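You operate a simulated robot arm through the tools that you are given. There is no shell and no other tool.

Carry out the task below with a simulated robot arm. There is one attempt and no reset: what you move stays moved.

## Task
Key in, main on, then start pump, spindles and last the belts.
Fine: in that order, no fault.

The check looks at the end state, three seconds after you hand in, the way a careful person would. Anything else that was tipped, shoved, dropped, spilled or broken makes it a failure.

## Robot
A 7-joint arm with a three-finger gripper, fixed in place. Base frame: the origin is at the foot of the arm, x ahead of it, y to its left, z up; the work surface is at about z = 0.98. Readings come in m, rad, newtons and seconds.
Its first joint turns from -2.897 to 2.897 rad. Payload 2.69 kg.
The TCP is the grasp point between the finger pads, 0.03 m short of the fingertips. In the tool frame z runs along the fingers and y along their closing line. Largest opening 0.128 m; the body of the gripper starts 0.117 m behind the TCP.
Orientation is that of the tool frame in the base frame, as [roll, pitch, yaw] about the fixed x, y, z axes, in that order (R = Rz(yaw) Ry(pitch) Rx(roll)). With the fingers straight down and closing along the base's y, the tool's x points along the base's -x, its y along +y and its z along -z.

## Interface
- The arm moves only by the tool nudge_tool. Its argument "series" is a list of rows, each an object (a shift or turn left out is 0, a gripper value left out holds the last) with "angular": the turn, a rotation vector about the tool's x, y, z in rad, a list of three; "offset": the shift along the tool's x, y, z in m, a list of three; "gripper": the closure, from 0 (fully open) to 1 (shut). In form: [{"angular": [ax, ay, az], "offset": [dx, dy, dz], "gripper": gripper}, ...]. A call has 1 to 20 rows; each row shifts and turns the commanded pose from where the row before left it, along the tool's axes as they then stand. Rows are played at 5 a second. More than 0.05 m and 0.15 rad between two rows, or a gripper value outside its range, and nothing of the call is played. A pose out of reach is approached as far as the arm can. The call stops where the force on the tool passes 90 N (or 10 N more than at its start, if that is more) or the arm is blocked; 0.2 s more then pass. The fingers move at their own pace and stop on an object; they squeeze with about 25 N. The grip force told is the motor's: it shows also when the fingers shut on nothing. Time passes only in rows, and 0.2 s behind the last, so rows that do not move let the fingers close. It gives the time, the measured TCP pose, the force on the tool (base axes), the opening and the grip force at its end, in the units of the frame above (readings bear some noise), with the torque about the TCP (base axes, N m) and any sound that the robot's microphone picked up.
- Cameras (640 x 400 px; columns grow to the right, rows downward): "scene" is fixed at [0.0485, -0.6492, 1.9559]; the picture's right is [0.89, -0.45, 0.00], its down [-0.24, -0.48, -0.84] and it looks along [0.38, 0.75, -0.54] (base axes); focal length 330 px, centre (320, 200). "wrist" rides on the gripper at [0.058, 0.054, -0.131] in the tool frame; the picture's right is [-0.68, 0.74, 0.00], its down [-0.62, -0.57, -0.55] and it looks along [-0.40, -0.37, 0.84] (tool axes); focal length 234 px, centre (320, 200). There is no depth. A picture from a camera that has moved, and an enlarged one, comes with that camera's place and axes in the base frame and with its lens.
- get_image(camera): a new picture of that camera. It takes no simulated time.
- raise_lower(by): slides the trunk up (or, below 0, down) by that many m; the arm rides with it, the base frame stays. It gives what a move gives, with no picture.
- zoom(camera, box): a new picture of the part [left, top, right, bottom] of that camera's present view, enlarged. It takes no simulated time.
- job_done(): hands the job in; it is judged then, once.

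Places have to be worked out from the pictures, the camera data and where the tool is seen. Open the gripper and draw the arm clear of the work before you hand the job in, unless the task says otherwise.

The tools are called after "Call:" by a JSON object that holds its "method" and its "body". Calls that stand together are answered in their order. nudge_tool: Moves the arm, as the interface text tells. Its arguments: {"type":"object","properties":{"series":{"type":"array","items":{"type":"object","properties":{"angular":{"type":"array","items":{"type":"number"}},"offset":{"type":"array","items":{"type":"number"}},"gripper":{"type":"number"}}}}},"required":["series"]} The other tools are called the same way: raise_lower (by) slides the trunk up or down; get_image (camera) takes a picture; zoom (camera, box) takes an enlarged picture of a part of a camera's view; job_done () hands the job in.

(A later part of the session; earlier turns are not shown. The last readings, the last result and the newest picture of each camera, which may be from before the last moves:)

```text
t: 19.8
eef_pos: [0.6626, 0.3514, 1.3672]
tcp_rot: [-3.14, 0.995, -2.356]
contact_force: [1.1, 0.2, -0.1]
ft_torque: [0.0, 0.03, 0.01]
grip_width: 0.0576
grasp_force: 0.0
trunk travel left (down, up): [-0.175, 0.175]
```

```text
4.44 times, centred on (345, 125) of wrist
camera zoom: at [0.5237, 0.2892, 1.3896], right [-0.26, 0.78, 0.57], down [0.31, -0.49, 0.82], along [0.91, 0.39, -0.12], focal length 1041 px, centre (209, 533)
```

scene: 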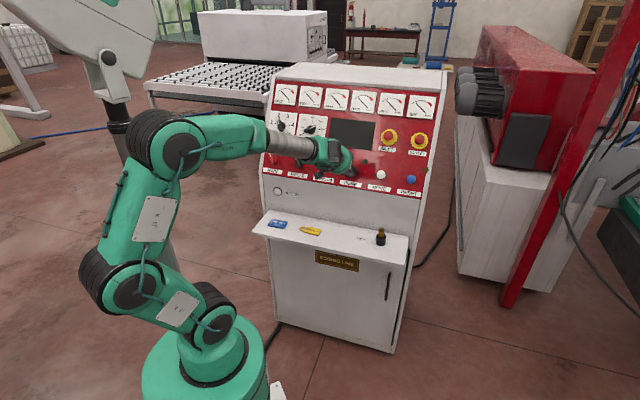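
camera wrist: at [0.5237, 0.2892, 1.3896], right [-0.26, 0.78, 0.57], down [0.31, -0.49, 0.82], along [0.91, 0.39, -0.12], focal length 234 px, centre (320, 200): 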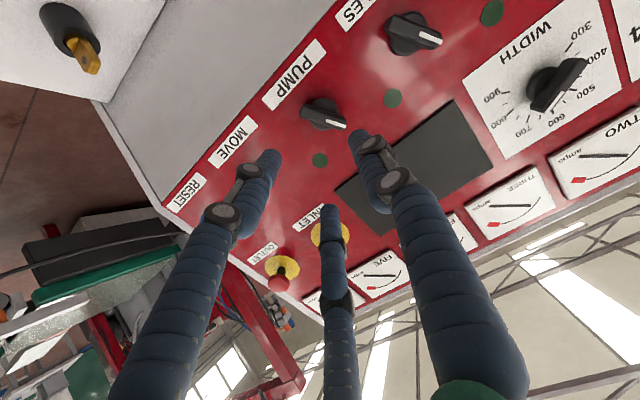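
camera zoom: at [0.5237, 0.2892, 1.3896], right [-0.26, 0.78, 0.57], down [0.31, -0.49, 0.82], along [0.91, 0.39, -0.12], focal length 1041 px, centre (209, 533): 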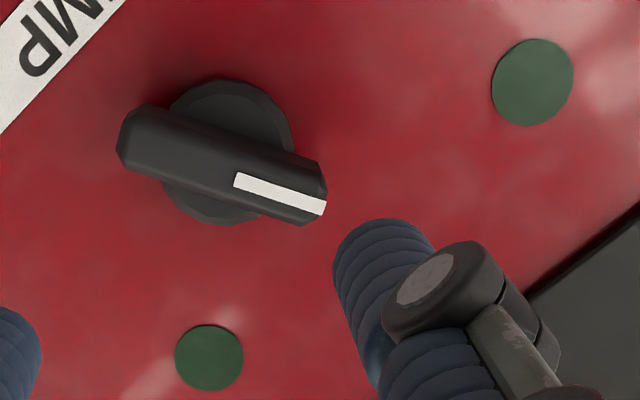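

I can read the switches now: all four point up-left, and by triangulating labels and lamps the panel leans back only about 21°. I'll adjust the tool tilt to match and slide left toward MAIN, keeping well off the panel.

Call:
{"method": "nudge_tool", "body": {"series": [{"angular": [0, -0.105, 0]}, {"angular": [0, -0.105, 0]}, {"offset": [0.005, 0.045, 0]}, {"offset": [0.005, 0.045, 0]}, {"offset": [0.005, 0.045, 0]}, {"offset": [0.005, 0.045, 0]}, {"offset": [0.005, 0.045, 0]}, {"offset": [0.005, 0.045, 0]}, {"offset": [0.005, 0.045, 0]}, {"offset": [0.005, 0.04, 0]}, {"offset": [0, 0, 0]}]}}

Call:
{"method": "get_image", "body": {"camera": "wrist"}}

Call:
{"method": "get_image", "body": {"camera": "scene"}}

```text
t: 22.2
eef_pos: [0.3983, 0.5927, 1.3306]
tcp_rot: [-3.141, 1.203, -2.353]
contact_force: [-0.6, 0.3, 0.2]
ft_torque: [-0.02, 0.01, -0.02]
grip_width: 0.0578
grasp_force: 0.1
trunk travel left (down, up): [-0.175, 0.175]
```

```text
taken
camera wrist: at [0.2585, 0.5293, 1.3228], right [-0.35, 0.69, 0.63], down [0.19, -0.61, 0.77], along [0.92, 0.39, 0.08], focal length 234 px, centre (320, 200)
```

wrist: 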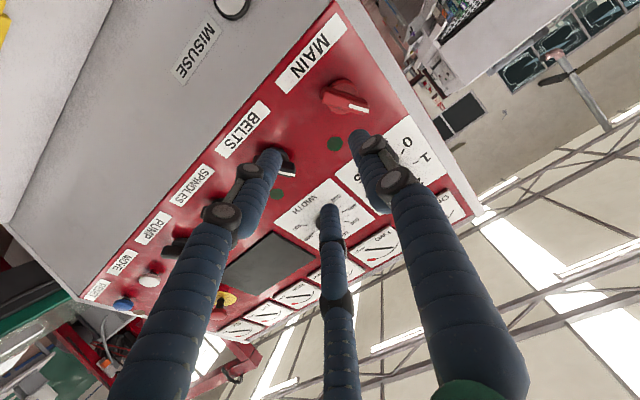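

```text
taken
```

scene: 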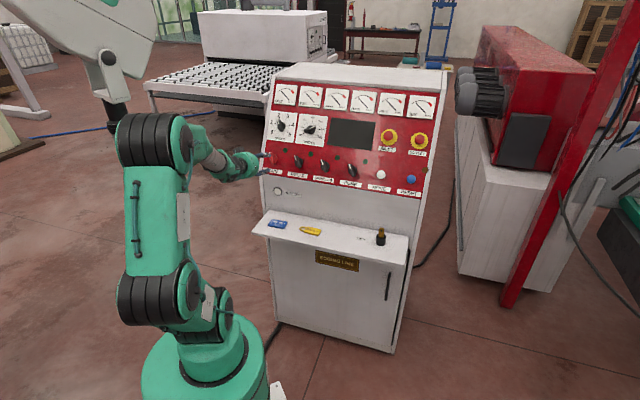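

I'll zoom on MAIN and its neighbours from this viewpoint for measurements.

Call:
{"method": "zoom", "body": {"camera": "wrist", "box": [260, 10, 400, 160]}}

Call:
{"method": "zoom", "body": {"camera": "scene", "box": [255, 130, 375, 205]}}

```text
2.67 times, centred on (330, 85) of wrist
camera zoom: at [0.2585, 0.5293, 1.3228], right [-0.35, 0.69, 0.63], down [0.19, -0.61, 0.77], along [0.92, 0.39, 0.08], focal length 624 px, centre (293, 507)
```

zoom: 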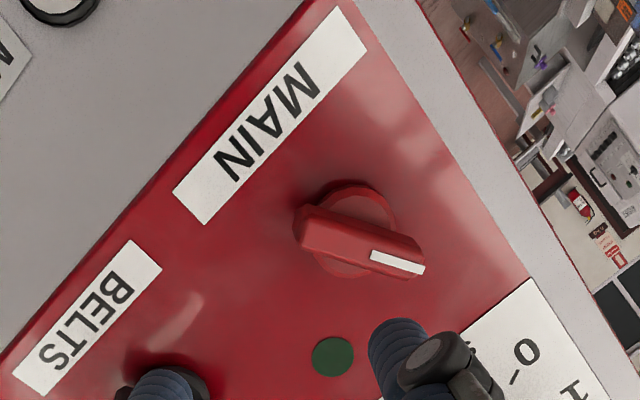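

```text
5.33 times, centred on (315, 168) of scene
camera zoom: at [0.0485, -0.6492, 1.9559], right [0.89, -0.45, 0.0], down [-0.24, -0.48, -0.84], along [0.38, 0.75, -0.54], focal length 1763 px, centre (347, 373)
```

zoom: 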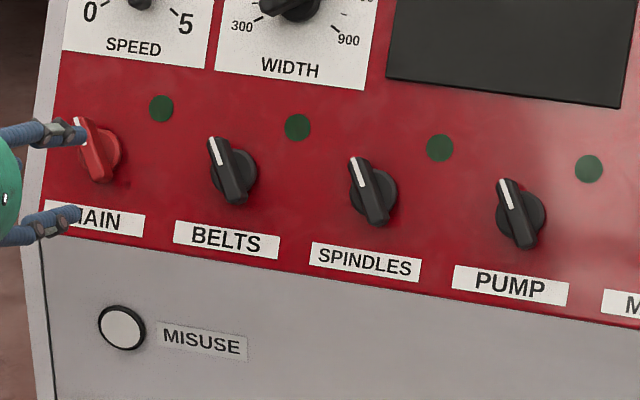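

MAIN's axis comes out near (0.516, 0.767, 1.252) on the panel, with the handle leaning about 28° left of up. I'll move to about 9 cm off the panel in front of it, turn the tool to match the handle, and look again.

Call:
{"method": "nudge_tool", "body": {"series": [{"offset": [-0.001, 0.039, 0]}, {"offset": [0, 0, 0.045]}, {"offset": [0, 0, 0.045]}, {"offset": [0, 0, 0.04], "angular": [0, 0, -0.122]}, {"angular": [0, 0, -0.122]}, {"angular": [0, 0, -0.122]}, {"angular": [0, 0, -0.122]}, {"offset": [0, 0, 0]}]}}

Call:
{"method": "get_image", "body": {"camera": "wrist"}}

Call:
{"method": "zoom", "body": {"camera": "scene", "box": [215, 120, 335, 200]}}

```text
t: 24.0
eef_pos: [0.4582, 0.7072, 1.2822]
tcp_rot: [-2.255, 0.966, -1.378]
contact_force: [-0.3, 0.2, -0.4]
ft_torque: [0.02, -0.03, 0.02]
grip_width: 0.0578
grasp_force: 0.0
trunk travel left (down, up): [-0.175, 0.175]
```

```text
taken
camera wrist: at [0.3387, 0.6145, 1.2591], right [-0.62, 0.75, 0.23], down [-0.01, -0.31, 0.95], along [0.78, 0.59, 0.2], focal length 234 px, centre (320, 200)
```

wrist: 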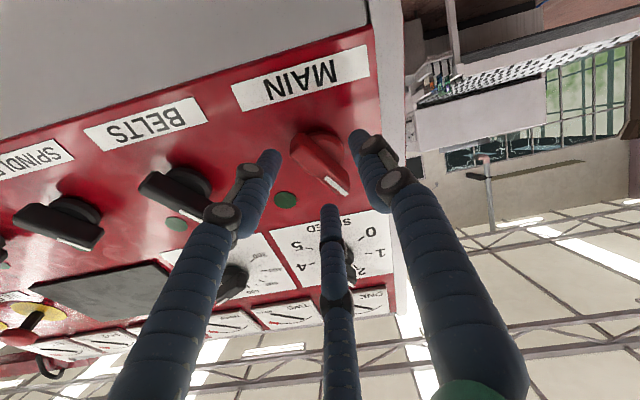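

```text
5.00 times, centred on (275, 160) of scene
camera zoom: at [0.0485, -0.6492, 1.9559], right [0.89, -0.45, 0.0], down [-0.24, -0.48, -0.84], along [0.38, 0.75, -0.54], focal length 1653 px, centre (545, 400)
```

zoom: 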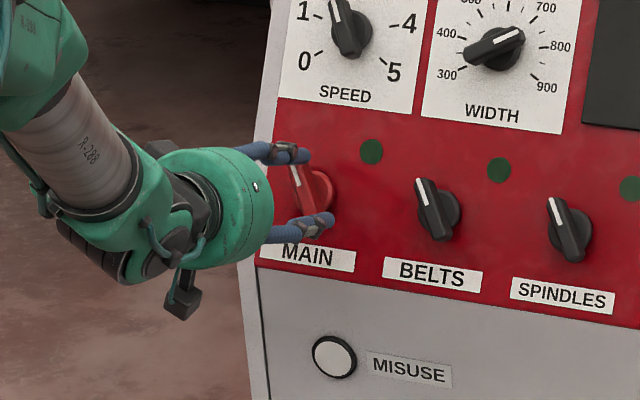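

I'll zoom on MAIN: if the tool lines up with the handle, its outer face should run from about (295, 130) to (342, 177) in the full picture.

Call:
{"method": "zoom", "body": {"camera": "wrist", "box": [270, 100, 370, 210]}}

```text
3.64 times, centred on (320, 155) of wrist
camera zoom: at [0.3387, 0.6145, 1.2591], right [-0.62, 0.75, 0.23], down [-0.01, -0.31, 0.95], along [0.78, 0.59, 0.2], focal length 852 px, centre (320, 364)
```

zoom: 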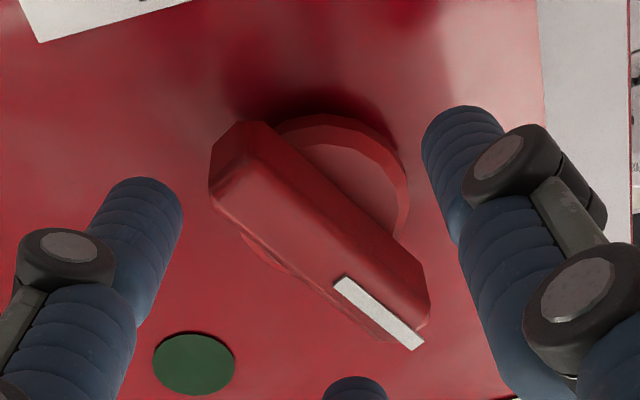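

Triangulating between the two wrist views, the MAIN knob's disc top stands about 29 mm off the panel and the handle's outer face about 55 mm, leaning about 30° left. I'll make the small corrections and advance 22 mm so the fingers straddle the handle without reaching the disc.

Call:
{"method": "nudge_tool", "body": {"series": [{"offset": [0.0025, -0.001, 0], "angular": [0, 0, -0.03]}, {"offset": [0, 0, 0.008]}, {"offset": [0, 0, 0.007]}, {"offset": [0, 0, 0.007]}, {"offset": [0, 0, 0]}]}}

Call:
{"method": "zoom", "body": {"camera": "wrist", "box": [250, 100, 390, 240]}}

Call:
{"method": "zoom", "body": {"camera": "scene", "box": [245, 130, 325, 190]}}

```text
t: 25.2
eef_pos: [0.4751, 0.7187, 1.2732]
tcp_rot: [-2.231, 0.945, -1.347]
contact_force: [1.0, 0.6, 0.2]
ft_torque: [-0.04, -0.02, -0.03]
grip_width: 0.0574
grasp_force: 0.0
trunk travel left (down, up): [-0.175, 0.175]
```

```text
2.86 times, centred on (320, 170) of wrist
camera zoom: at [0.3554, 0.6252, 1.2492], right [-0.63, 0.75, 0.21], down [-0.02, -0.29, 0.96], along [0.77, 0.6, 0.2], focal length 669 px, centre (320, 286)
```

zoom: 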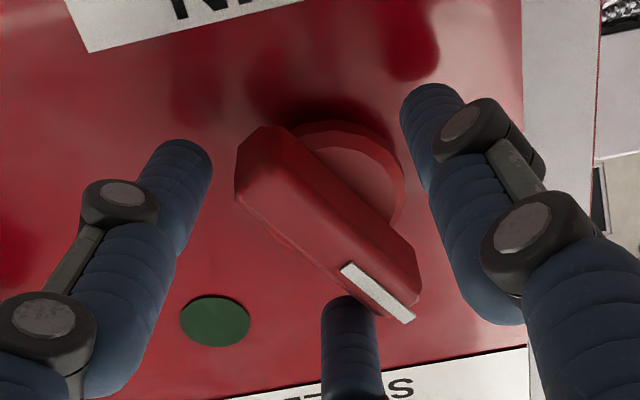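

```text
6.67 times, centred on (285, 160) of scene
camera zoom: at [0.0485, -0.6492, 1.9559], right [0.89, -0.45, 0.0], down [-0.24, -0.48, -0.84], along [0.38, 0.75, -0.54], focal length 2204 px, centre (553, 467)
```

zoom: 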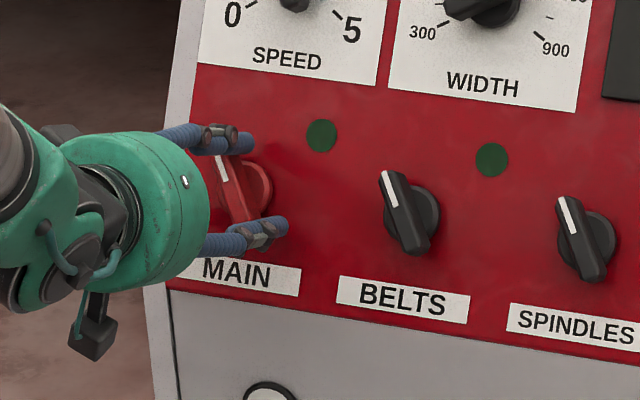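

The handle sits centred between the fingers, overlapping by roughly 18 mm. I'll close on it.

Call:
{"method": "nudge_tool", "body": {"series": [{"gripper": 0.75}, {"gripper": 0.85}, {"gripper": 1.0}, {"gripper": 1.0}, {"gripper": 1.0}]}}

Call:
{"method": "zoom", "body": {"camera": "wrist", "box": [250, 100, 390, 240]}}

Call:
{"method": "zoom", "body": {"camera": "scene", "box": [245, 130, 325, 190]}}

```text
t: 26.4
eef_pos: [0.4798, 0.7169, 1.2793]
tcp_rot: [-2.225, 0.952, -1.344]
contact_force: [43.1, -10.5, 29.4]
ft_torque: [-0.23, 0.37, -0.4]
grip_width: 0.0278
grasp_force: 44.6
trunk travel left (down, up): [-0.175, 0.175]
```

```text
2.86 times, centred on (320, 170) of wrist
camera zoom: at [0.3589, 0.6237, 1.2524], right [-0.63, 0.75, 0.21], down [-0.03, -0.29, 0.96], along [0.77, 0.6, 0.2], focal length 669 px, centre (320, 286)
```

zoom: 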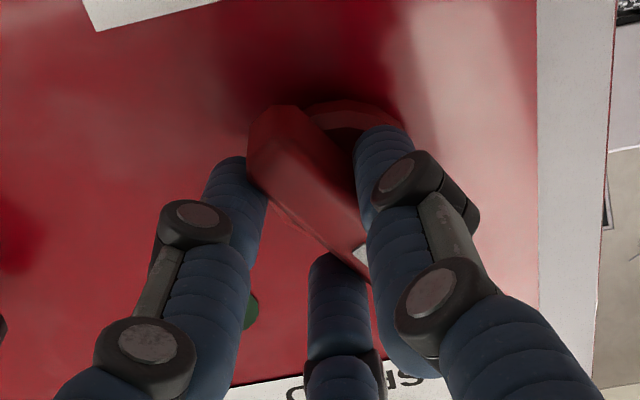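

```text
6.67 times, centred on (285, 160) of scene
camera zoom: at [0.0485, -0.6492, 1.9559], right [0.89, -0.45, 0.0], down [-0.24, -0.48, -0.84], along [0.38, 0.75, -0.54], focal length 2204 px, centre (553, 467)
```

zoom: 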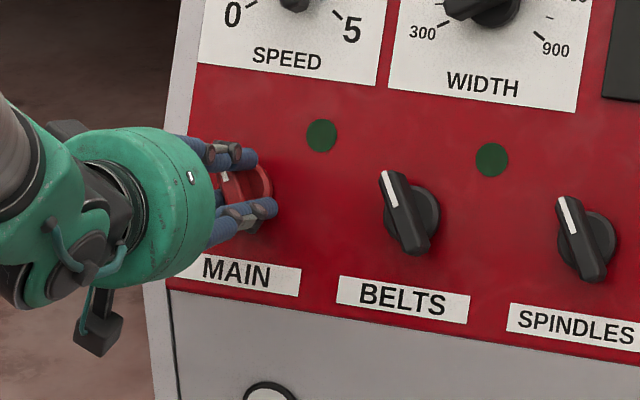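

Closing pushed the tool about 7 mm sideways with roughly 50 N, so this isn't a clean, centred grip. I'll back the fingers off a little and find where contact starts.

Call:
{"method": "nudge_tool", "body": {"series": [{"gripper": 0.7}, {"gripper": 0.7}, {"gripper": 0.7}]}}

Call:
{"method": "zoom", "body": {"camera": "wrist", "box": [270, 120, 370, 220]}}

Call:
{"method": "zoom", "body": {"camera": "scene", "box": [260, 140, 300, 180]}}

```text
t: 27.2
eef_pos: [0.4753, 0.7169, 1.2728]
tcp_rot: [-2.235, 0.945, -1.348]
contact_force: [26.2, -20.7, 4.2]
ft_torque: [0.44, 0.34, -0.73]
grip_width: 0.0422
grasp_force: 3.3
trunk travel left (down, up): [-0.175, 0.175]
```

```text
4.00 times, centred on (320, 170) of wrist
camera zoom: at [0.3569, 0.6231, 1.2487], right [-0.63, 0.75, 0.21], down [-0.02, -0.29, 0.96], along [0.77, 0.6, 0.2], focal length 937 px, centre (320, 320)
```

zoom: 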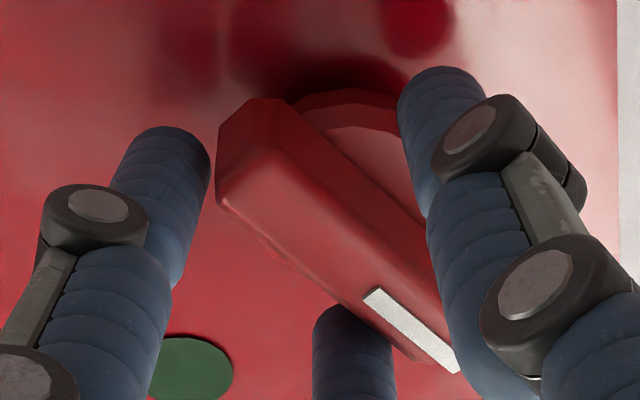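

```text
10.00 times, centred on (280, 160) of scene
camera zoom: at [0.0485, -0.6492, 1.9559], right [0.89, -0.45, 0.0], down [-0.24, -0.48, -0.84], along [0.38, 0.75, -0.54], focal length 3305 px, centre (720, 600)
```

zoom: 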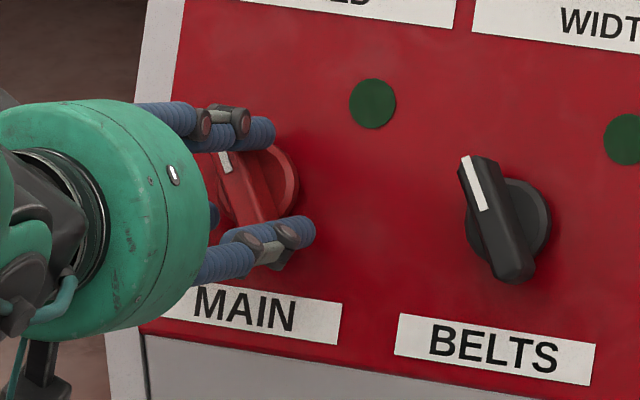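

The contact point works out to about x = −24 mm in the tool frame. So the gripper really does grip with three fingers, and a bar held across it sits about 5.5 mm toward the +y finger. I'll open, shift the tool −7 mm along y so the fingers meet the handle evenly, and close gently.

Call:
{"method": "nudge_tool", "body": {"series": [{"gripper": 0.55}, {"gripper": 0.55}, {"offset": [0, -0.007, 0]}, {"gripper": 0.7}, {"gripper": 0.76}, {"gripper": 0.76}]}}

Call:
{"method": "zoom", "body": {"camera": "wrist", "box": [270, 120, 370, 220]}}

```text
t: 28.6
eef_pos: [0.4779, 0.7154, 1.278]
tcp_rot: [-2.232, 0.945, -1.345]
contact_force: [-0.9, 0.1, -0.1]
ft_torque: [0.0, 0.01, -0.02]
grip_width: 0.0312
grasp_force: 0.5
trunk travel left (down, up): [-0.175, 0.175]
```

```text
4.00 times, centred on (320, 170) of wrist
camera zoom: at [0.3606, 0.6216, 1.2525], right [-0.63, 0.75, 0.21], down [-0.02, -0.29, 0.96], along [0.77, 0.6, 0.2], focal length 937 px, centre (320, 320)
```

zoom: 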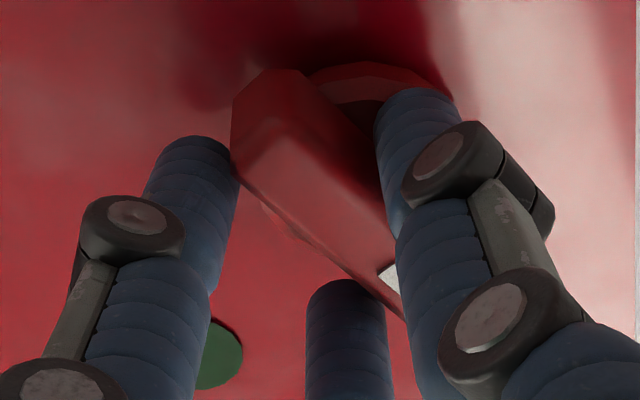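

At 31 mm opening there's no side force any more, so the offset is right. I'll close the rest of the way and read the force.

Call:
{"method": "nudge_tool", "body": {"series": [{"gripper": 0.8}, {"gripper": 1.0}, {"gripper": 1.0}, {"gripper": 1.0}]}}

Call:
{"method": "zoom", "body": {"camera": "wrist", "box": [270, 120, 370, 220]}}

```text
t: 29.6
eef_pos: [0.4793, 0.7163, 1.2765]
tcp_rot: [-2.23, 0.945, -1.346]
contact_force: [-11.0, 7.2, -4.5]
ft_torque: [0.02, 0.62, 1.04]
grip_width: 0.0271
grasp_force: 45.1
trunk travel left (down, up): [-0.175, 0.175]
```

```text
4.00 times, centred on (320, 170) of wrist
camera zoom: at [0.3598, 0.6222, 1.252], right [-0.63, 0.75, 0.21], down [-0.02, -0.29, 0.96], along [0.77, 0.6, 0.2], focal length 937 px, centre (320, 320)
```

zoom: 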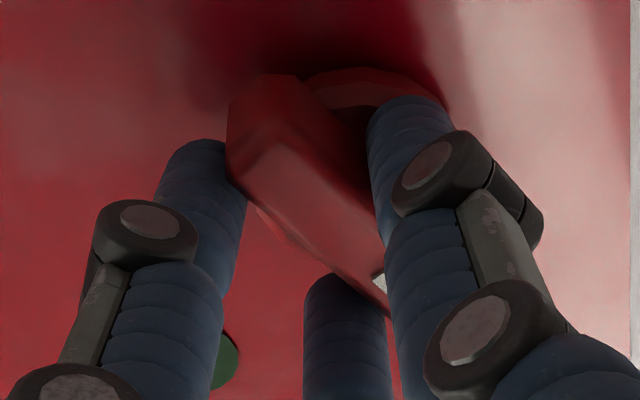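

The handle is held (27 mm, 45 N motor) with only about 14 N of side force. I'll turn it clockwise about the knob axis in small steps, then read the force, any sound and the lamp.

Call:
{"method": "nudge_tool", "body": {"series": [{"angular": [0, 0, 0.1], "offset": [0.00055, 0, 0]}, {"angular": [0, 0, 0.1], "offset": [0.00055, 0, 0]}, {"angular": [0, 0, 0.1], "offset": [0.00055, 0, 0]}, {"angular": [0, 0, 0.0], "offset": [0, 0, 0]}]}}

Call:
{"method": "zoom", "body": {"camera": "wrist", "box": [230, 80, 390, 240]}}

Call:
{"method": "zoom", "body": {"camera": "scene", "box": [250, 130, 330, 200]}}

```text
t: 30.6
eef_pos: [0.4769, 0.7149, 1.2742]
tcp_rot: [-2.627, 1.144, -1.798]
contact_force: [-25.1, 14.8, -10.1]
ft_torque: [0.02, 0.65, 1.42]
grip_width: 0.0259
grasp_force: 45.0
trunk travel left (down, up): [-0.175, 0.175]
```

```text
2.50 times, centred on (310, 160) of wrist
camera zoom: at [0.3453, 0.6401, 1.2581], right [-0.49, 0.74, 0.47], down [0.12, -0.47, 0.87], along [0.87, 0.48, 0.14], focal length 585 px, centre (345, 300)
```

zoom: 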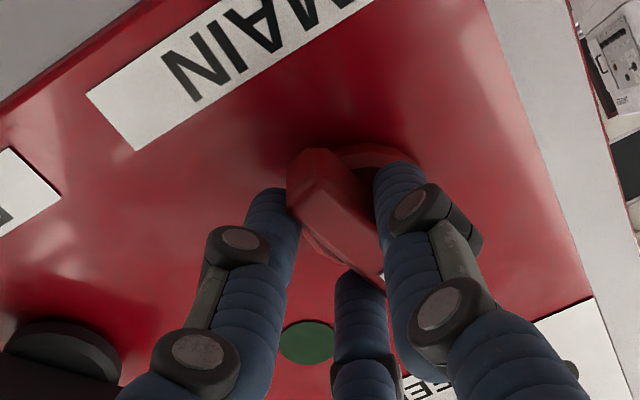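

```text
5.71 times, centred on (290, 165) of scene
camera zoom: at [0.0485, -0.6492, 1.9559], right [0.89, -0.45, 0.0], down [-0.24, -0.48, -0.84], along [0.38, 0.75, -0.54], focal length 1889 px, centre (491, 400)
```

zoom: 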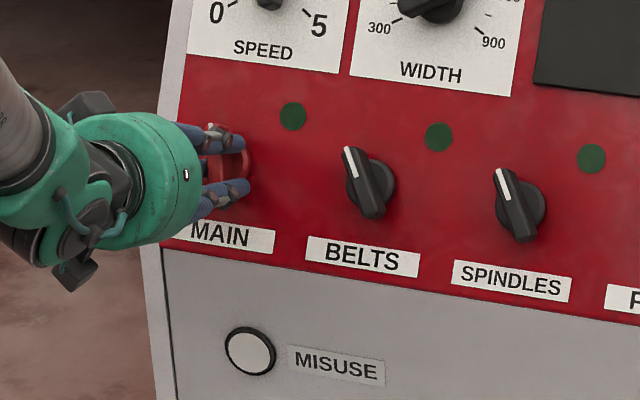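

The handle is turning with the tool, but side force has grown to about 30 N along +y. I'll shift the tool 3 mm that way to relieve it and keep turning.

Call:
{"method": "nudge_tool", "body": {"series": [{"angular": [0, 0, 0.0], "offset": [0, 0.003, 0]}, {"angular": [0, 0, 0.1], "offset": [0.00055, 0, 0]}, {"angular": [0, 0, 0.1], "offset": [0.00055, 0, 0]}, {"angular": [0, 0, 0.1], "offset": [0.00055, 0, 0]}, {"angular": [0, 0, 0.0], "offset": [0, 0, 0]}]}}

Call:
{"method": "zoom", "body": {"camera": "wrist", "box": [230, 80, 390, 240]}}

Call:
{"method": "zoom", "body": {"camera": "scene", "box": [250, 130, 330, 200]}}

```text
t: 31.8
eef_pos: [0.4761, 0.7175, 1.2725]
tcp_rot: [2.933, 1.197, -2.579]
contact_force: [-16.3, 5.8, -15.0]
ft_torque: [-0.14, -0.03, 0.19]
grip_width: 0.0256
grasp_force: 45.2
trunk travel left (down, up): [-0.175, 0.175]
```

```text
2.50 times, centred on (310, 160) of wrist
camera zoom: at [0.3345, 0.658, 1.2701], right [-0.29, 0.67, 0.69], down [0.22, -0.65, 0.73], along [0.93, 0.36, 0.05], focal length 585 px, centre (345, 300)
```

zoom: 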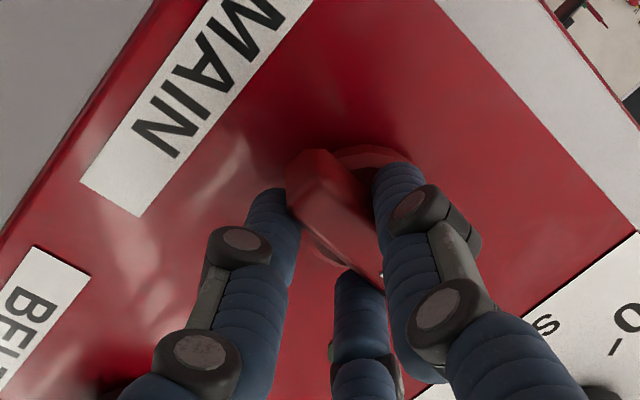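

```text
5.71 times, centred on (290, 165) of scene
camera zoom: at [0.0485, -0.6492, 1.9559], right [0.89, -0.45, 0.0], down [-0.24, -0.48, -0.84], along [0.38, 0.75, -0.54], focal length 1889 px, centre (491, 400)
```

zoom: 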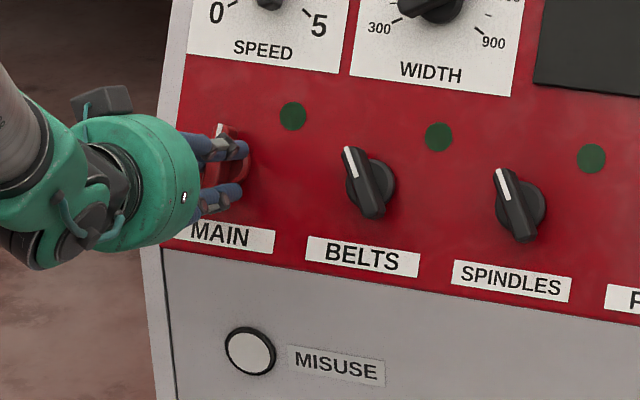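

The handle follows (now about upright) with low torque. I'll relieve the small residual side force and keep turning clockwise.

Call:
{"method": "nudge_tool", "body": {"series": [{"angular": [0, 0, 0.0], "offset": [0.002, 0.0015, 0]}, {"angular": [0, 0, 0.1], "offset": [0.00055, 0, 0]}, {"angular": [0, 0, 0.1], "offset": [0.00055, 0, 0]}, {"angular": [0, 0, 0.1], "offset": [0.00055, 0, 0]}, {"angular": [0, 0, 0.0], "offset": [0, 0, 0]}]}}

Call:
{"method": "zoom", "body": {"camera": "wrist", "box": [230, 80, 390, 240]}}

Call:
{"method": "zoom", "body": {"camera": "scene", "box": [250, 130, 330, 200]}}

```text
t: 33.0
eef_pos: [0.4749, 0.7178, 1.2713]
tcp_rot: [2.366, 1.049, 3.08]
contact_force: [-4.1, 15.1, 2.7]
ft_torque: [-0.29, -0.51, -0.92]
grip_width: 0.0265
grasp_force: 45.0
trunk travel left (down, up): [-0.175, 0.175]
```

```text
2.50 times, centred on (310, 160) of wrist
camera zoom: at [0.3285, 0.6733, 1.2869], right [-0.08, 0.53, 0.84], down [0.26, -0.81, 0.53], along [0.96, 0.26, -0.08], focal length 585 px, centre (345, 300)
```

zoom: 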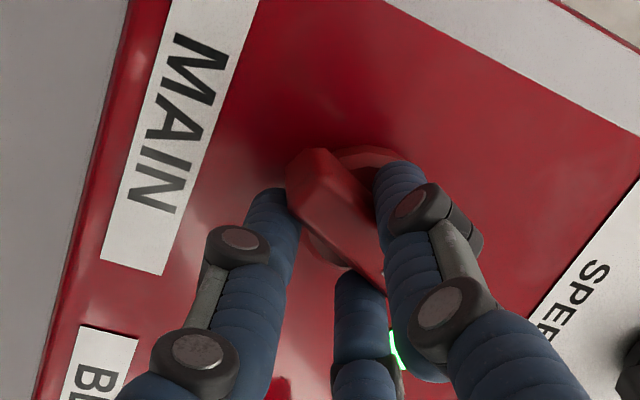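

```text
5.71 times, centred on (290, 165) of scene
camera zoom: at [0.0485, -0.6492, 1.9559], right [0.89, -0.45, 0.0], down [-0.24, -0.48, -0.84], along [0.38, 0.75, -0.54], focal length 1889 px, centre (491, 400)
```

zoom: 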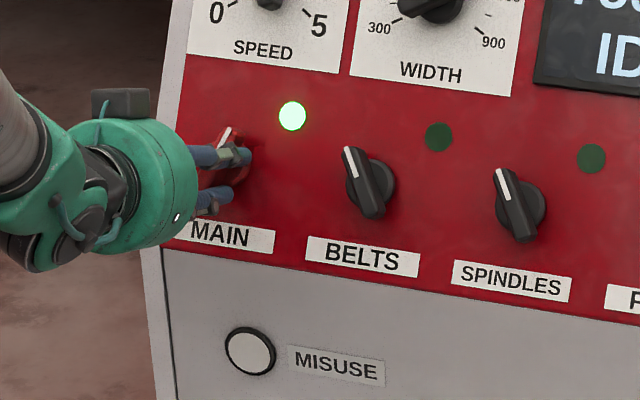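

MAIN's lamp is lit and the display has come on. I'll read the display and then turn a bit further to make sure the switch is well past its switching point.

Call:
{"method": "zoom", "body": {"camera": "scene", "box": [320, 110, 390, 160]}}

Call:
{"method": "nudge_tool", "body": {"series": [{"angular": [0, 0, 0.05], "offset": [0.0003, 0.001, 0]}, {"angular": [0, 0, 0.05], "offset": [0.0003, 0, 0]}, {"angular": [0, 0, 0.0], "offset": [0, 0, 0]}]}}

Call:
{"method": "zoom", "body": {"camera": "scene", "box": [250, 130, 330, 200]}}

```text
8.00 times, centred on (355, 135) of scene
camera zoom: at [0.0485, -0.6492, 1.9559], right [0.89, -0.45, 0.0], down [-0.24, -0.48, -0.84], along [0.38, 0.75, -0.54], focal length 2644 px, centre (40, 720)
```

zoom: 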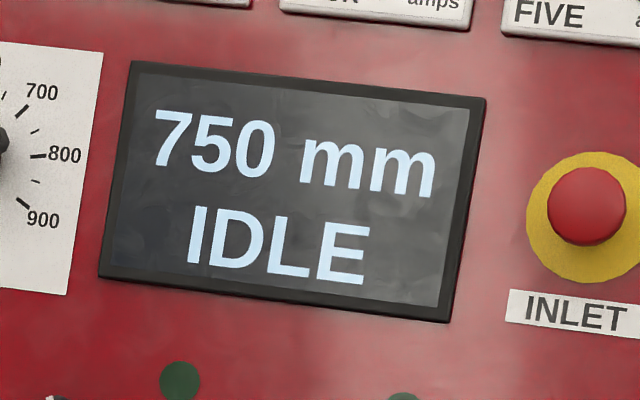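

```text
t: 33.8
eef_pos: [0.4741, 0.7186, 1.271]
tcp_rot: [2.26, 0.978, 2.954]
contact_force: [3.8, 16.1, 11.4]
ft_torque: [-0.17, -0.68, -1.1]
grip_width: 0.0271
grasp_force: 45.1
trunk travel left (down, up): [-0.175, 0.175]
```

```text
5.71 times, centred on (290, 165) of scene
camera zoom: at [0.0485, -0.6492, 1.9559], right [0.89, -0.45, 0.0], down [-0.24, -0.48, -0.84], along [0.38, 0.75, -0.54], focal length 1889 px, centre (491, 400)
```

zoom: 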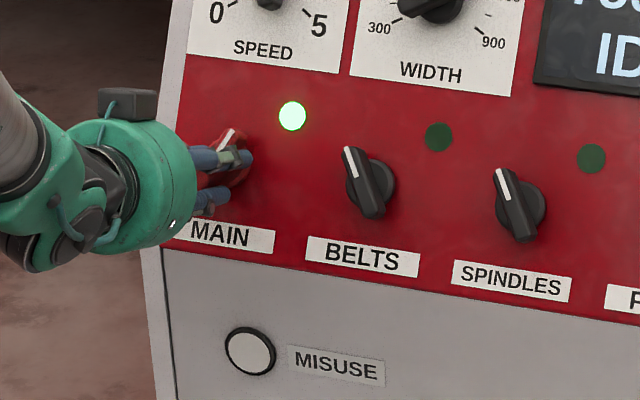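

The display reads "750 mm IDLE", MAIN's lamp is on, and the switch is well over. I'll release, retract straight out, turn the tool back to neutral and slide right toward PUMP at a safe standoff.

Call:
{"method": "nudge_tool", "body": {"series": [{"gripper": 0.8}, {"gripper": 0.55}, {"gripper": 0.55}, {"offset": [0, 0, -0.02]}, {"offset": [0, 0, -0.03]}, {"offset": [0, 0, -0.03]}, {"offset": [0, 0, 0]}]}}

Call:
{"method": "zoom", "body": {"camera": "scene", "box": [250, 130, 330, 200]}}

Call:
{"method": "zoom", "body": {"camera": "wrist", "box": [230, 80, 390, 240]}}

```text
t: 35.4
eef_pos: [0.4204, 0.6637, 1.3002]
tcp_rot: [2.262, 0.973, 2.956]
contact_force: [-1.3, 0.3, -0.4]
ft_torque: [0.03, 0.0, -0.04]
grip_width: 0.0576
grasp_force: 0.0
trunk travel left (down, up): [-0.175, 0.175]
```

```text
5.71 times, centred on (290, 165) of scene
camera zoom: at [0.0485, -0.6492, 1.9559], right [0.89, -0.45, 0.0], down [-0.24, -0.48, -0.84], along [0.38, 0.75, -0.54], focal length 1889 px, centre (491, 400)
```

zoom: 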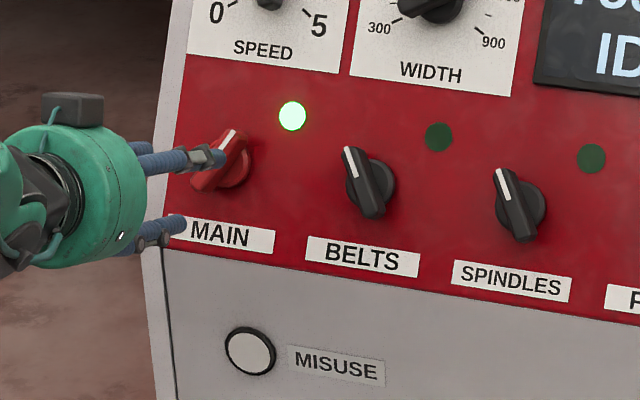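

```text
2.50 times, centred on (310, 160) of wrist
camera zoom: at [0.2739, 0.6235, 1.3213], right [0.0, 0.48, 0.88], down [0.27, -0.85, 0.46], along [0.96, 0.23, -0.13], focal length 585 px, centre (345, 300)
```

zoom: 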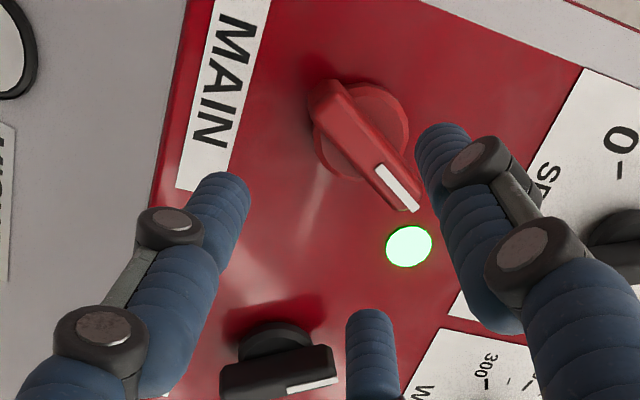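

MAIN stays on by itself with its lamp lit and MISUSE dark. Now I'll turn the tool to neutral and slide right to PUMP.

Call:
{"method": "nudge_tool", "body": {"series": [{"angular": [0, 0, -0.1205]}, {"angular": [0, 0, -0.1205]}, {"angular": [0, 0, -0.1205]}, {"angular": [0, 0, -0.1205]}, {"offset": [0, -0.0437, 0]}, {"offset": [0, -0.0437, 0]}, {"offset": [0, -0.0437, 0]}, {"offset": [0, -0.0437, 0]}, {"offset": [0, -0.0437, 0]}, {"offset": [0, -0.0437, 0]}, {"offset": [0, -0.0437, 0]}, {"offset": [0, -0.0437, 0]}, {"offset": [0, -0.0437, 0]}, {"angular": [0, 0, -0.1295]}, {"angular": [0, 0, -0.1295]}, {"angular": [0, 0, -0.1295]}, {"angular": [0, 0, -0.1295]}, {"offset": [0, 0, 0]}]}}

Call:
{"method": "get_image", "body": {"camera": "wrist"}}

Call:
{"method": "zoom", "body": {"camera": "scene", "box": [290, 130, 400, 210]}}

```text
t: 39.2
eef_pos: [0.6995, 0.3864, 1.2984]
tcp_rot: [-2.229, 0.944, -1.345]
contact_force: [-1.1, -0.2, -0.7]
ft_torque: [0.0, -0.01, -0.02]
grip_width: 0.0577
grasp_force: 0.0
trunk travel left (down, up): [-0.175, 0.175]
```

```text
taken
camera wrist: at [0.5804, 0.2925, 1.2738], right [-0.63, 0.75, 0.21], down [-0.02, -0.29, 0.96], along [0.77, 0.6, 0.2], focal length 234 px, centre (320, 200)
```

wrist: 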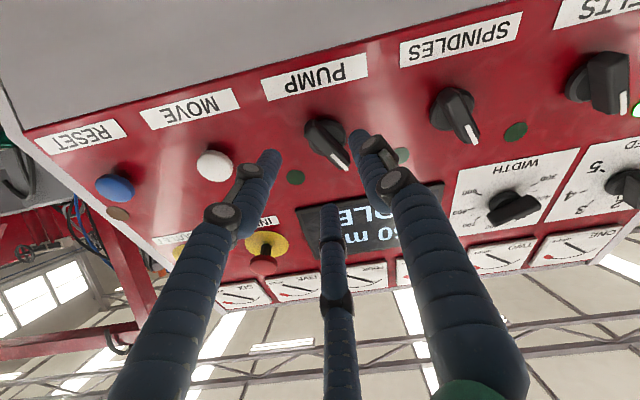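

```text
5.00 times, centred on (345, 170) of scene
camera zoom: at [0.0485, -0.6492, 1.9559], right [0.89, -0.45, 0.0], down [-0.24, -0.48, -0.84], along [0.38, 0.75, -0.54], focal length 1653 px, centre (195, 350)
```

zoom: 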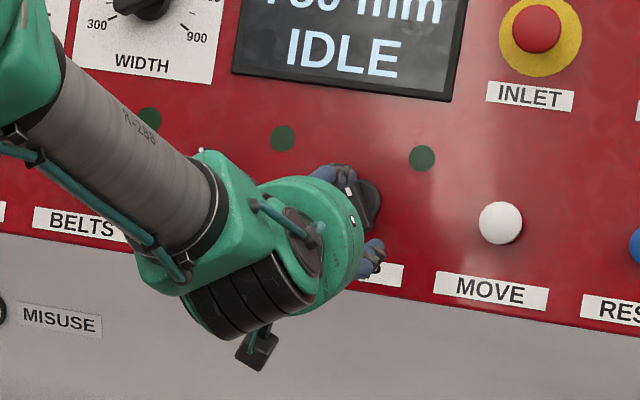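

The prediction from MAIN plus the lamp spacing puts PUMP's handle centre at about (324, 145) in this picture. I'll zoom to compare.

Call:
{"method": "zoom", "body": {"camera": "wrist", "box": [280, 100, 380, 200]}}

```text
4.00 times, centred on (330, 150) of wrist
camera zoom: at [0.5804, 0.2925, 1.2738], right [-0.63, 0.75, 0.21], down [-0.02, -0.29, 0.96], along [0.77, 0.6, 0.2], focal length 937 px, centre (280, 400)
```

zoom: 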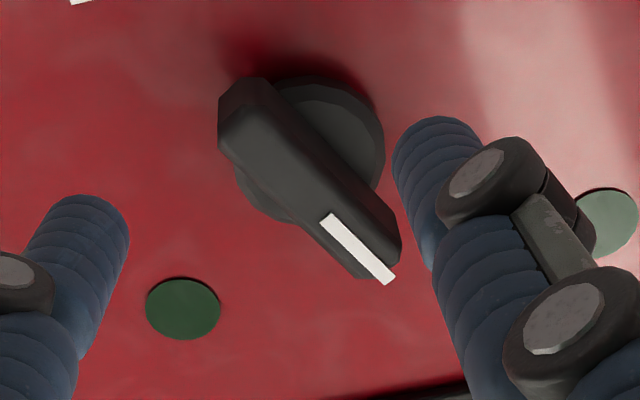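

PUMP matches the prediction within about 3 mm. I'll approach along the panel normal with the same offset that worked on MAIN, fingers open around the handle.

Call:
{"method": "nudge_tool", "body": {"series": [{"offset": [-0.008, -0.0043, 0.02]}, {"offset": [0, 0, 0.025]}, {"offset": [0, 0, 0.02]}, {"offset": [0, 0, 0.01]}, {"offset": [0, 0, 0.006]}, {"offset": [0, 0, 0]}]}}

Call:
{"method": "zoom", "body": {"camera": "wrist", "box": [270, 120, 370, 220]}}

Call:
{"method": "zoom", "body": {"camera": "scene", "box": [310, 130, 400, 200]}}

```text
t: 40.6
eef_pos: [0.7552, 0.4427, 1.2775]
tcp_rot: [-2.231, 0.945, -1.346]
contact_force: [-0.4, 0.6, -0.2]
ft_torque: [0.03, -0.01, 0.0]
grip_width: 0.0573
grasp_force: 0.1
trunk travel left (down, up): [-0.175, 0.175]
```

```text
4.00 times, centred on (320, 170) of wrist
camera zoom: at [0.6365, 0.3486, 1.2533], right [-0.63, 0.75, 0.21], down [-0.02, -0.29, 0.96], along [0.77, 0.6, 0.2], focal length 937 px, centre (320, 320)
```

zoom: 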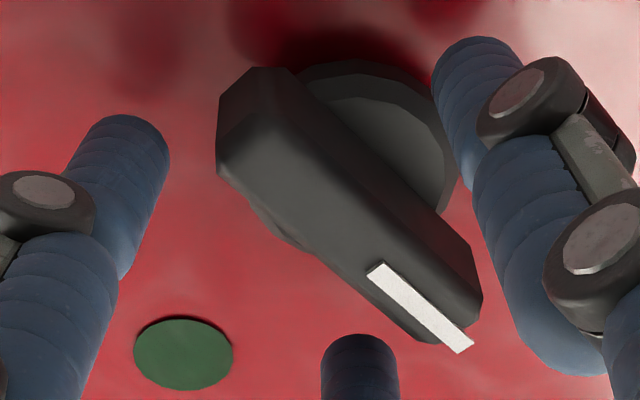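

```text
5.71 times, centred on (355, 165) of scene
camera zoom: at [0.0485, -0.6492, 1.9559], right [0.89, -0.45, 0.0], down [-0.24, -0.48, -0.84], along [0.38, 0.75, -0.54], focal length 1889 px, centre (120, 400)
```

zoom: 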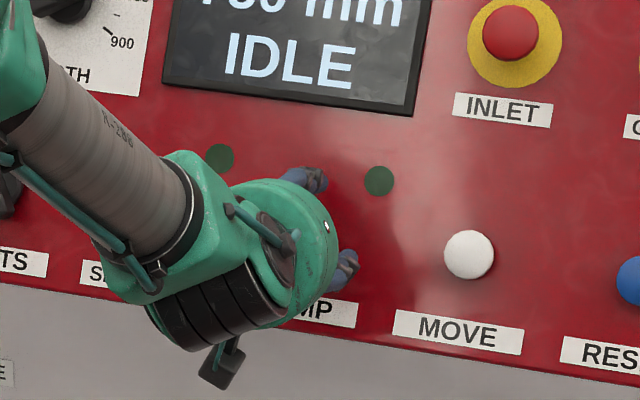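

The handle is positioned just like MAIN was before a clean grip. I'll close in two stages and read the force.

Call:
{"method": "nudge_tool", "body": {"series": [{"gripper": 0.7}, {"gripper": 0.76}, {"gripper": 0.8}, {"gripper": 1.0}, {"gripper": 1.0}, {"gripper": 1.0}]}}

Call:
{"method": "zoom", "body": {"camera": "wrist", "box": [270, 120, 370, 220]}}

```text
t: 42.0
eef_pos: [0.755, 0.4424, 1.2778]
tcp_rot: [-2.232, 0.946, -1.346]
contact_force: [-3.6, 2.7, -1.1]
ft_torque: [0.1, 0.6, 0.88]
grip_width: 0.0274
grasp_force: 44.7
trunk travel left (down, up): [-0.175, 0.175]
```

```text
4.00 times, centred on (320, 170) of wrist
camera zoom: at [0.636, 0.3486, 1.2533], right [-0.63, 0.75, 0.21], down [-0.02, -0.29, 0.96], along [0.77, 0.6, 0.2], focal length 937 px, centre (320, 320)
```

zoom: 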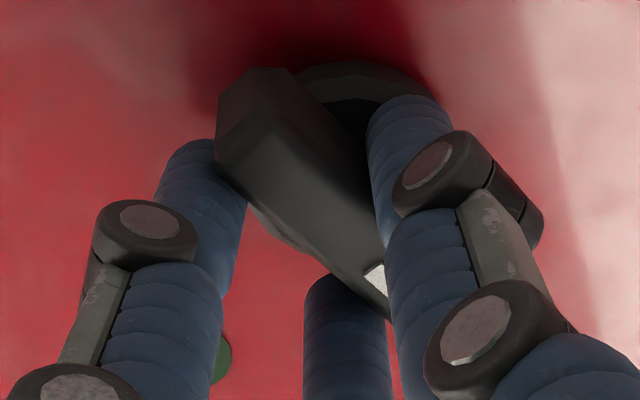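

A clean grip on PUMP with only about 5 N side force. I'll turn it clockwise about the knob axis.

Call:
{"method": "nudge_tool", "body": {"series": [{"angular": [0, 0, 0.1], "offset": [0.00075, 0.00015, 0]}, {"angular": [0, 0, 0.1], "offset": [0.00075, 0.00015, 0]}, {"angular": [0, 0, 0.1], "offset": [0.00075, 0.00015, 0]}, {"angular": [0, 0, 0.1], "offset": [0.00075, 0.00015, 0]}, {"offset": [0, 0, 0]}]}}

Call:
{"method": "zoom", "body": {"camera": "scene", "box": [290, 110, 400, 200]}}

```text
t: 43.2
eef_pos: [0.7532, 0.4429, 1.2762]
tcp_rot: [-2.844, 1.187, -2.035]
contact_force: [-10.7, 13.8, 0.2]
ft_torque: [0.49, 0.12, 0.98]
grip_width: 0.0255
grasp_force: 45.1
trunk travel left (down, up): [-0.175, 0.175]
```

```text
4.44 times, centred on (345, 155) of scene
camera zoom: at [0.0485, -0.6492, 1.9559], right [0.89, -0.45, 0.0], down [-0.24, -0.48, -0.84], along [0.38, 0.75, -0.54], focal length 1469 px, centre (209, 400)
```

zoom: 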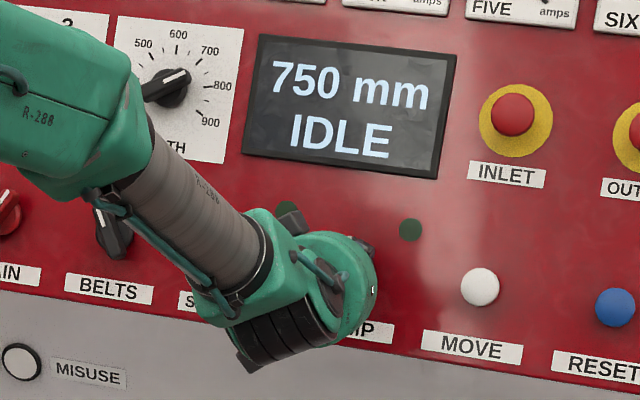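

Turning smoothly with low torque, and about 17 N of side force along +y. I'll relieve that and go on.

Call:
{"method": "nudge_tool", "body": {"series": [{"offset": [0, 0.0025, 0]}, {"angular": [0, 0, 0.1], "offset": [0.0009, 0.0002, 0]}, {"angular": [0, 0, 0.1], "offset": [0.0009, 0.0002, 0]}, {"angular": [0, 0, 0.1], "offset": [0.0009, 0.0002, 0]}, {"angular": [0, 0, 0.1], "offset": [0.0009, 0.0002, 0]}, {"offset": [0, 0, 0]}]}}

Call:
{"method": "zoom", "body": {"camera": "scene", "box": [290, 110, 400, 200]}}

Call:
{"method": "zoom", "body": {"camera": "wrist", "box": [230, 80, 390, 240]}}

```text
t: 44.6
eef_pos: [0.7531, 0.4426, 1.2741]
tcp_rot: [2.508, 1.113, -3.042]
contact_force: [11.0, 3.4, 14.2]
ft_torque: [-0.24, -0.48, -1.13]
grip_width: 0.0262
grasp_force: 45.0
trunk travel left (down, up): [-0.175, 0.175]
```

```text
4.44 times, centred on (345, 155) of scene
camera zoom: at [0.0485, -0.6492, 1.9559], right [0.89, -0.45, 0.0], down [-0.24, -0.48, -0.84], along [0.38, 0.75, -0.54], focal length 1469 px, centre (209, 400)
```

zoom: 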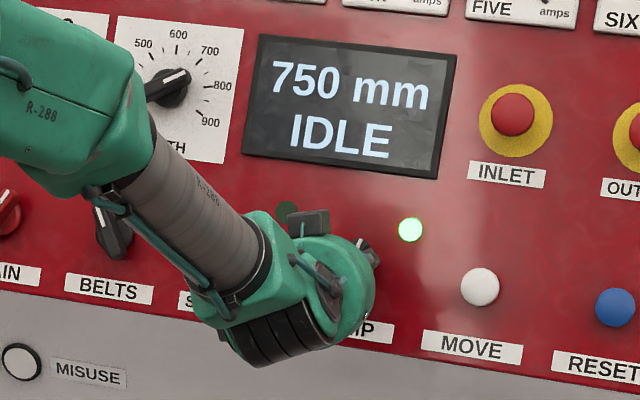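

```text
2.50 times, centred on (310, 160) of wrist
camera zoom: at [0.6071, 0.3936, 1.2822], right [-0.15, 0.58, 0.8], down [0.25, -0.76, 0.6], along [0.96, 0.29, -0.03], focal length 585 px, centre (345, 300)
```

zoom: 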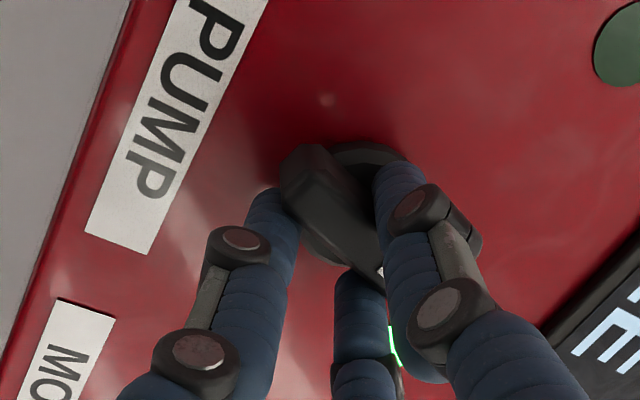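

PUMP's lamp is lit. I'll turn it on to the same final angle as MAIN, easing the small force along −x.

Call:
{"method": "nudge_tool", "body": {"series": [{"offset": [-0.002, 0, 0]}, {"angular": [0, 0, 0.1], "offset": [0.0006, 0.0002, 0]}, {"angular": [0, 0, 0.1], "offset": [0.0006, 0.0002, 0]}, {"offset": [0, 0, 0]}]}}

Call:
{"method": "zoom", "body": {"camera": "scene", "box": [290, 110, 400, 200]}}

```text
t: 45.6
eef_pos: [0.7514, 0.4426, 1.2727]
tcp_rot: [2.262, 0.973, 2.956]
contact_force: [8.5, 5.1, 11.6]
ft_torque: [-0.36, -0.33, -1.16]
grip_width: 0.027
grasp_force: 44.8
trunk travel left (down, up): [-0.175, 0.175]
```

```text
4.44 times, centred on (345, 155) of scene
camera zoom: at [0.0485, -0.6492, 1.9559], right [0.89, -0.45, 0.0], down [-0.24, -0.48, -0.84], along [0.38, 0.75, -0.54], focal length 1469 px, centre (209, 400)
```

zoom: 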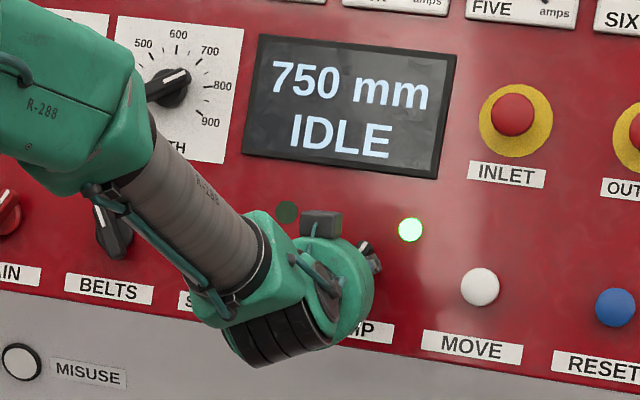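

PUMP is on and held in position. I'll release, back straight out and check that it stays on.

Call:
{"method": "nudge_tool", "body": {"series": [{"gripper": 0.8}, {"gripper": 0.55}, {"gripper": 0.55}, {"offset": [0, 0, -0.02]}, {"offset": [0, 0, -0.03]}, {"offset": [0, 0, -0.03]}, {"angular": [0, 0, -0.1205]}, {"angular": [0, 0, -0.1205]}, {"angular": [0, 0, -0.1205]}, {"angular": [0, 0, -0.1205]}, {"offset": [0, 0.0433, 0]}, {"offset": [0, 0.0433, 0]}, {"offset": [0, 0.0433, 0]}, {"angular": [0, 0, -0.1295]}, {"angular": [0, 0, -0.1295]}, {"angular": [0, 0, -0.1295]}, {"angular": [0, 0, -0.1295]}, {"offset": [0, 0, 0]}]}}

Call:
{"method": "zoom", "body": {"camera": "scene", "box": [260, 110, 400, 200]}}

Call:
{"method": "zoom", "body": {"camera": "wrist", "box": [280, 100, 380, 200]}}

```text
t: 49.4
eef_pos: [0.6062, 0.4817, 1.3011]
tcp_rot: [-2.23, 0.945, -1.347]
contact_force: [-0.4, -0.3, 0.0]
ft_torque: [-0.03, 0.0, 0.0]
grip_width: 0.0578
grasp_force: 0.0
trunk travel left (down, up): [-0.175, 0.175]
```

```text
4.44 times, centred on (330, 155) of scene
camera zoom: at [0.0485, -0.6492, 1.9559], right [0.89, -0.45, 0.0], down [-0.24, -0.48, -0.84], along [0.38, 0.75, -0.54], focal length 1469 px, centre (276, 400)
```

zoom: 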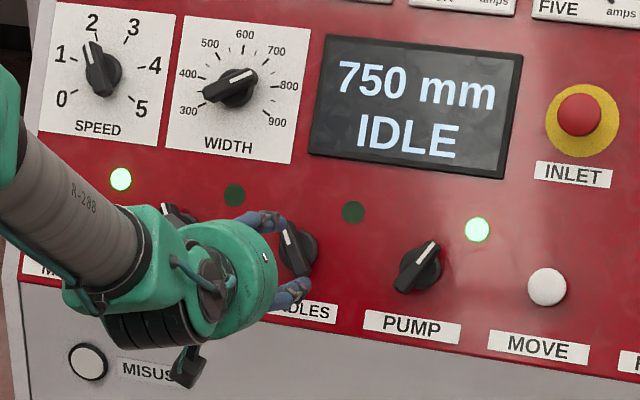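

```text
4.00 times, centred on (330, 150) of wrist
camera zoom: at [0.4879, 0.3882, 1.2766], right [-0.63, 0.75, 0.21], down [-0.02, -0.29, 0.96], along [0.77, 0.6, 0.2], focal length 937 px, centre (280, 400)
```

zoom: 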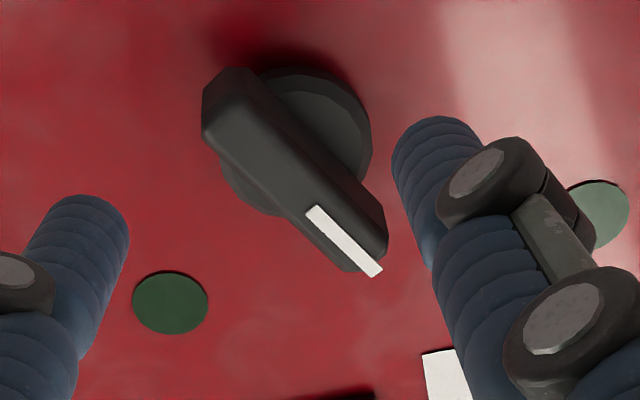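

PUMP stays on (lamp lit). For SPINDLES, the kinematic and image predictions agree on the same small correction (x −3.2 mm, y −5.5 mm). I'll approach and close as before.

Call:
{"method": "nudge_tool", "body": {"series": [{"offset": [-0.0032, -0.0055, 0.02]}, {"offset": [0, 0, 0.025]}, {"offset": [0, 0, 0.02]}, {"offset": [0, 0, 0.01]}, {"offset": [0, 0, 0.006]}, {"offset": [0, 0, 0]}, {"gripper": 0.7}, {"gripper": 0.76}, {"gripper": 0.76}]}}

Call:
{"method": "zoom", "body": {"camera": "wrist", "box": [270, 120, 370, 220]}}

```text
t: 51.4
eef_pos: [0.6637, 0.5348, 1.2787]
tcp_rot: [-2.23, 0.946, -1.346]
contact_force: [-0.1, -0.1, -0.3]
ft_torque: [0.03, 0.01, 0.03]
grip_width: 0.0306
grasp_force: 0.0
trunk travel left (down, up): [-0.175, 0.175]
```

```text
4.00 times, centred on (320, 170) of wrist
camera zoom: at [0.5454, 0.441, 1.2528], right [-0.63, 0.75, 0.21], down [-0.02, -0.29, 0.96], along [0.77, 0.6, 0.2], focal length 937 px, centre (320, 320)
```

zoom: 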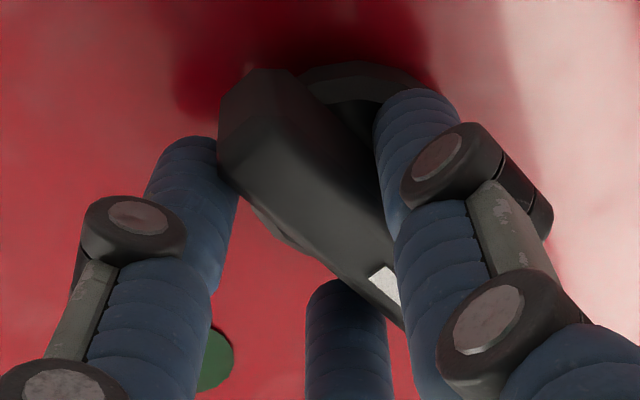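

No contact force at 31 mm opening, and the handle sits evenly between the fingers. I'll close fully and start turning SPINDLES clockwise.

Call:
{"method": "nudge_tool", "body": {"series": [{"gripper": 0.8}, {"gripper": 1.0}, {"gripper": 1.0}, {"gripper": 1.0}]}}

Call:
{"method": "nudge_tool", "body": {"series": [{"angular": [0, 0, 0.1], "offset": [0.00075, 0.00075, 0]}, {"angular": [0, 0, 0.1], "offset": [0.00075, 0.00075, 0]}, {"angular": [0, 0, 0.1], "offset": [0.00075, 0.00075, 0]}, {"angular": [0, 0, 0.1], "offset": [0.00075, 0.00075, 0]}, {"offset": [0, 0, 0]}]}}

Call:
{"method": "zoom", "body": {"camera": "scene", "box": [260, 110, 400, 200]}}

```text
t: 52.4
eef_pos: [0.6649, 0.5357, 1.2772]
tcp_rot: [-2.23, 0.945, -1.346]
contact_force: [-5.7, 4.2, -2.2]
ft_torque: [0.07, 0.69, 1.02]
grip_width: 0.0276
grasp_force: 45.1
trunk travel left (down, up): [-0.175, 0.175]
```

```text
t: 53.6
eef_pos: [0.6631, 0.533, 1.2737]
tcp_rot: [-2.845, 1.188, -2.038]
contact_force: [11.2, 3.0, 5.3]
ft_torque: [0.42, 0.04, 0.39]
grip_width: 0.0258
grasp_force: 44.8
trunk travel left (down, up): [-0.175, 0.175]
```

```text
4.44 times, centred on (330, 155) of scene
camera zoom: at [0.0485, -0.6492, 1.9559], right [0.89, -0.45, 0.0], down [-0.24, -0.48, -0.84], along [0.38, 0.75, -0.54], focal length 1469 px, centre (276, 400)
```

zoom: 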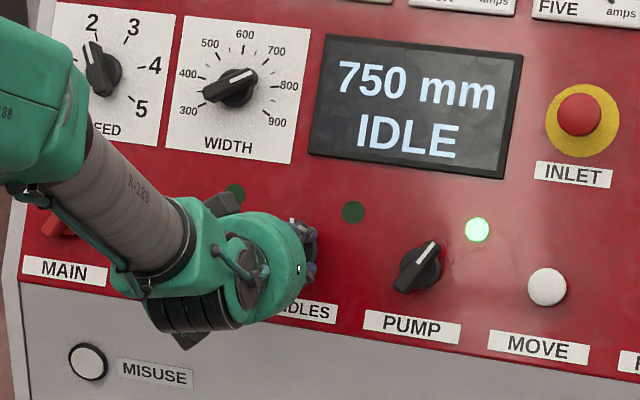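

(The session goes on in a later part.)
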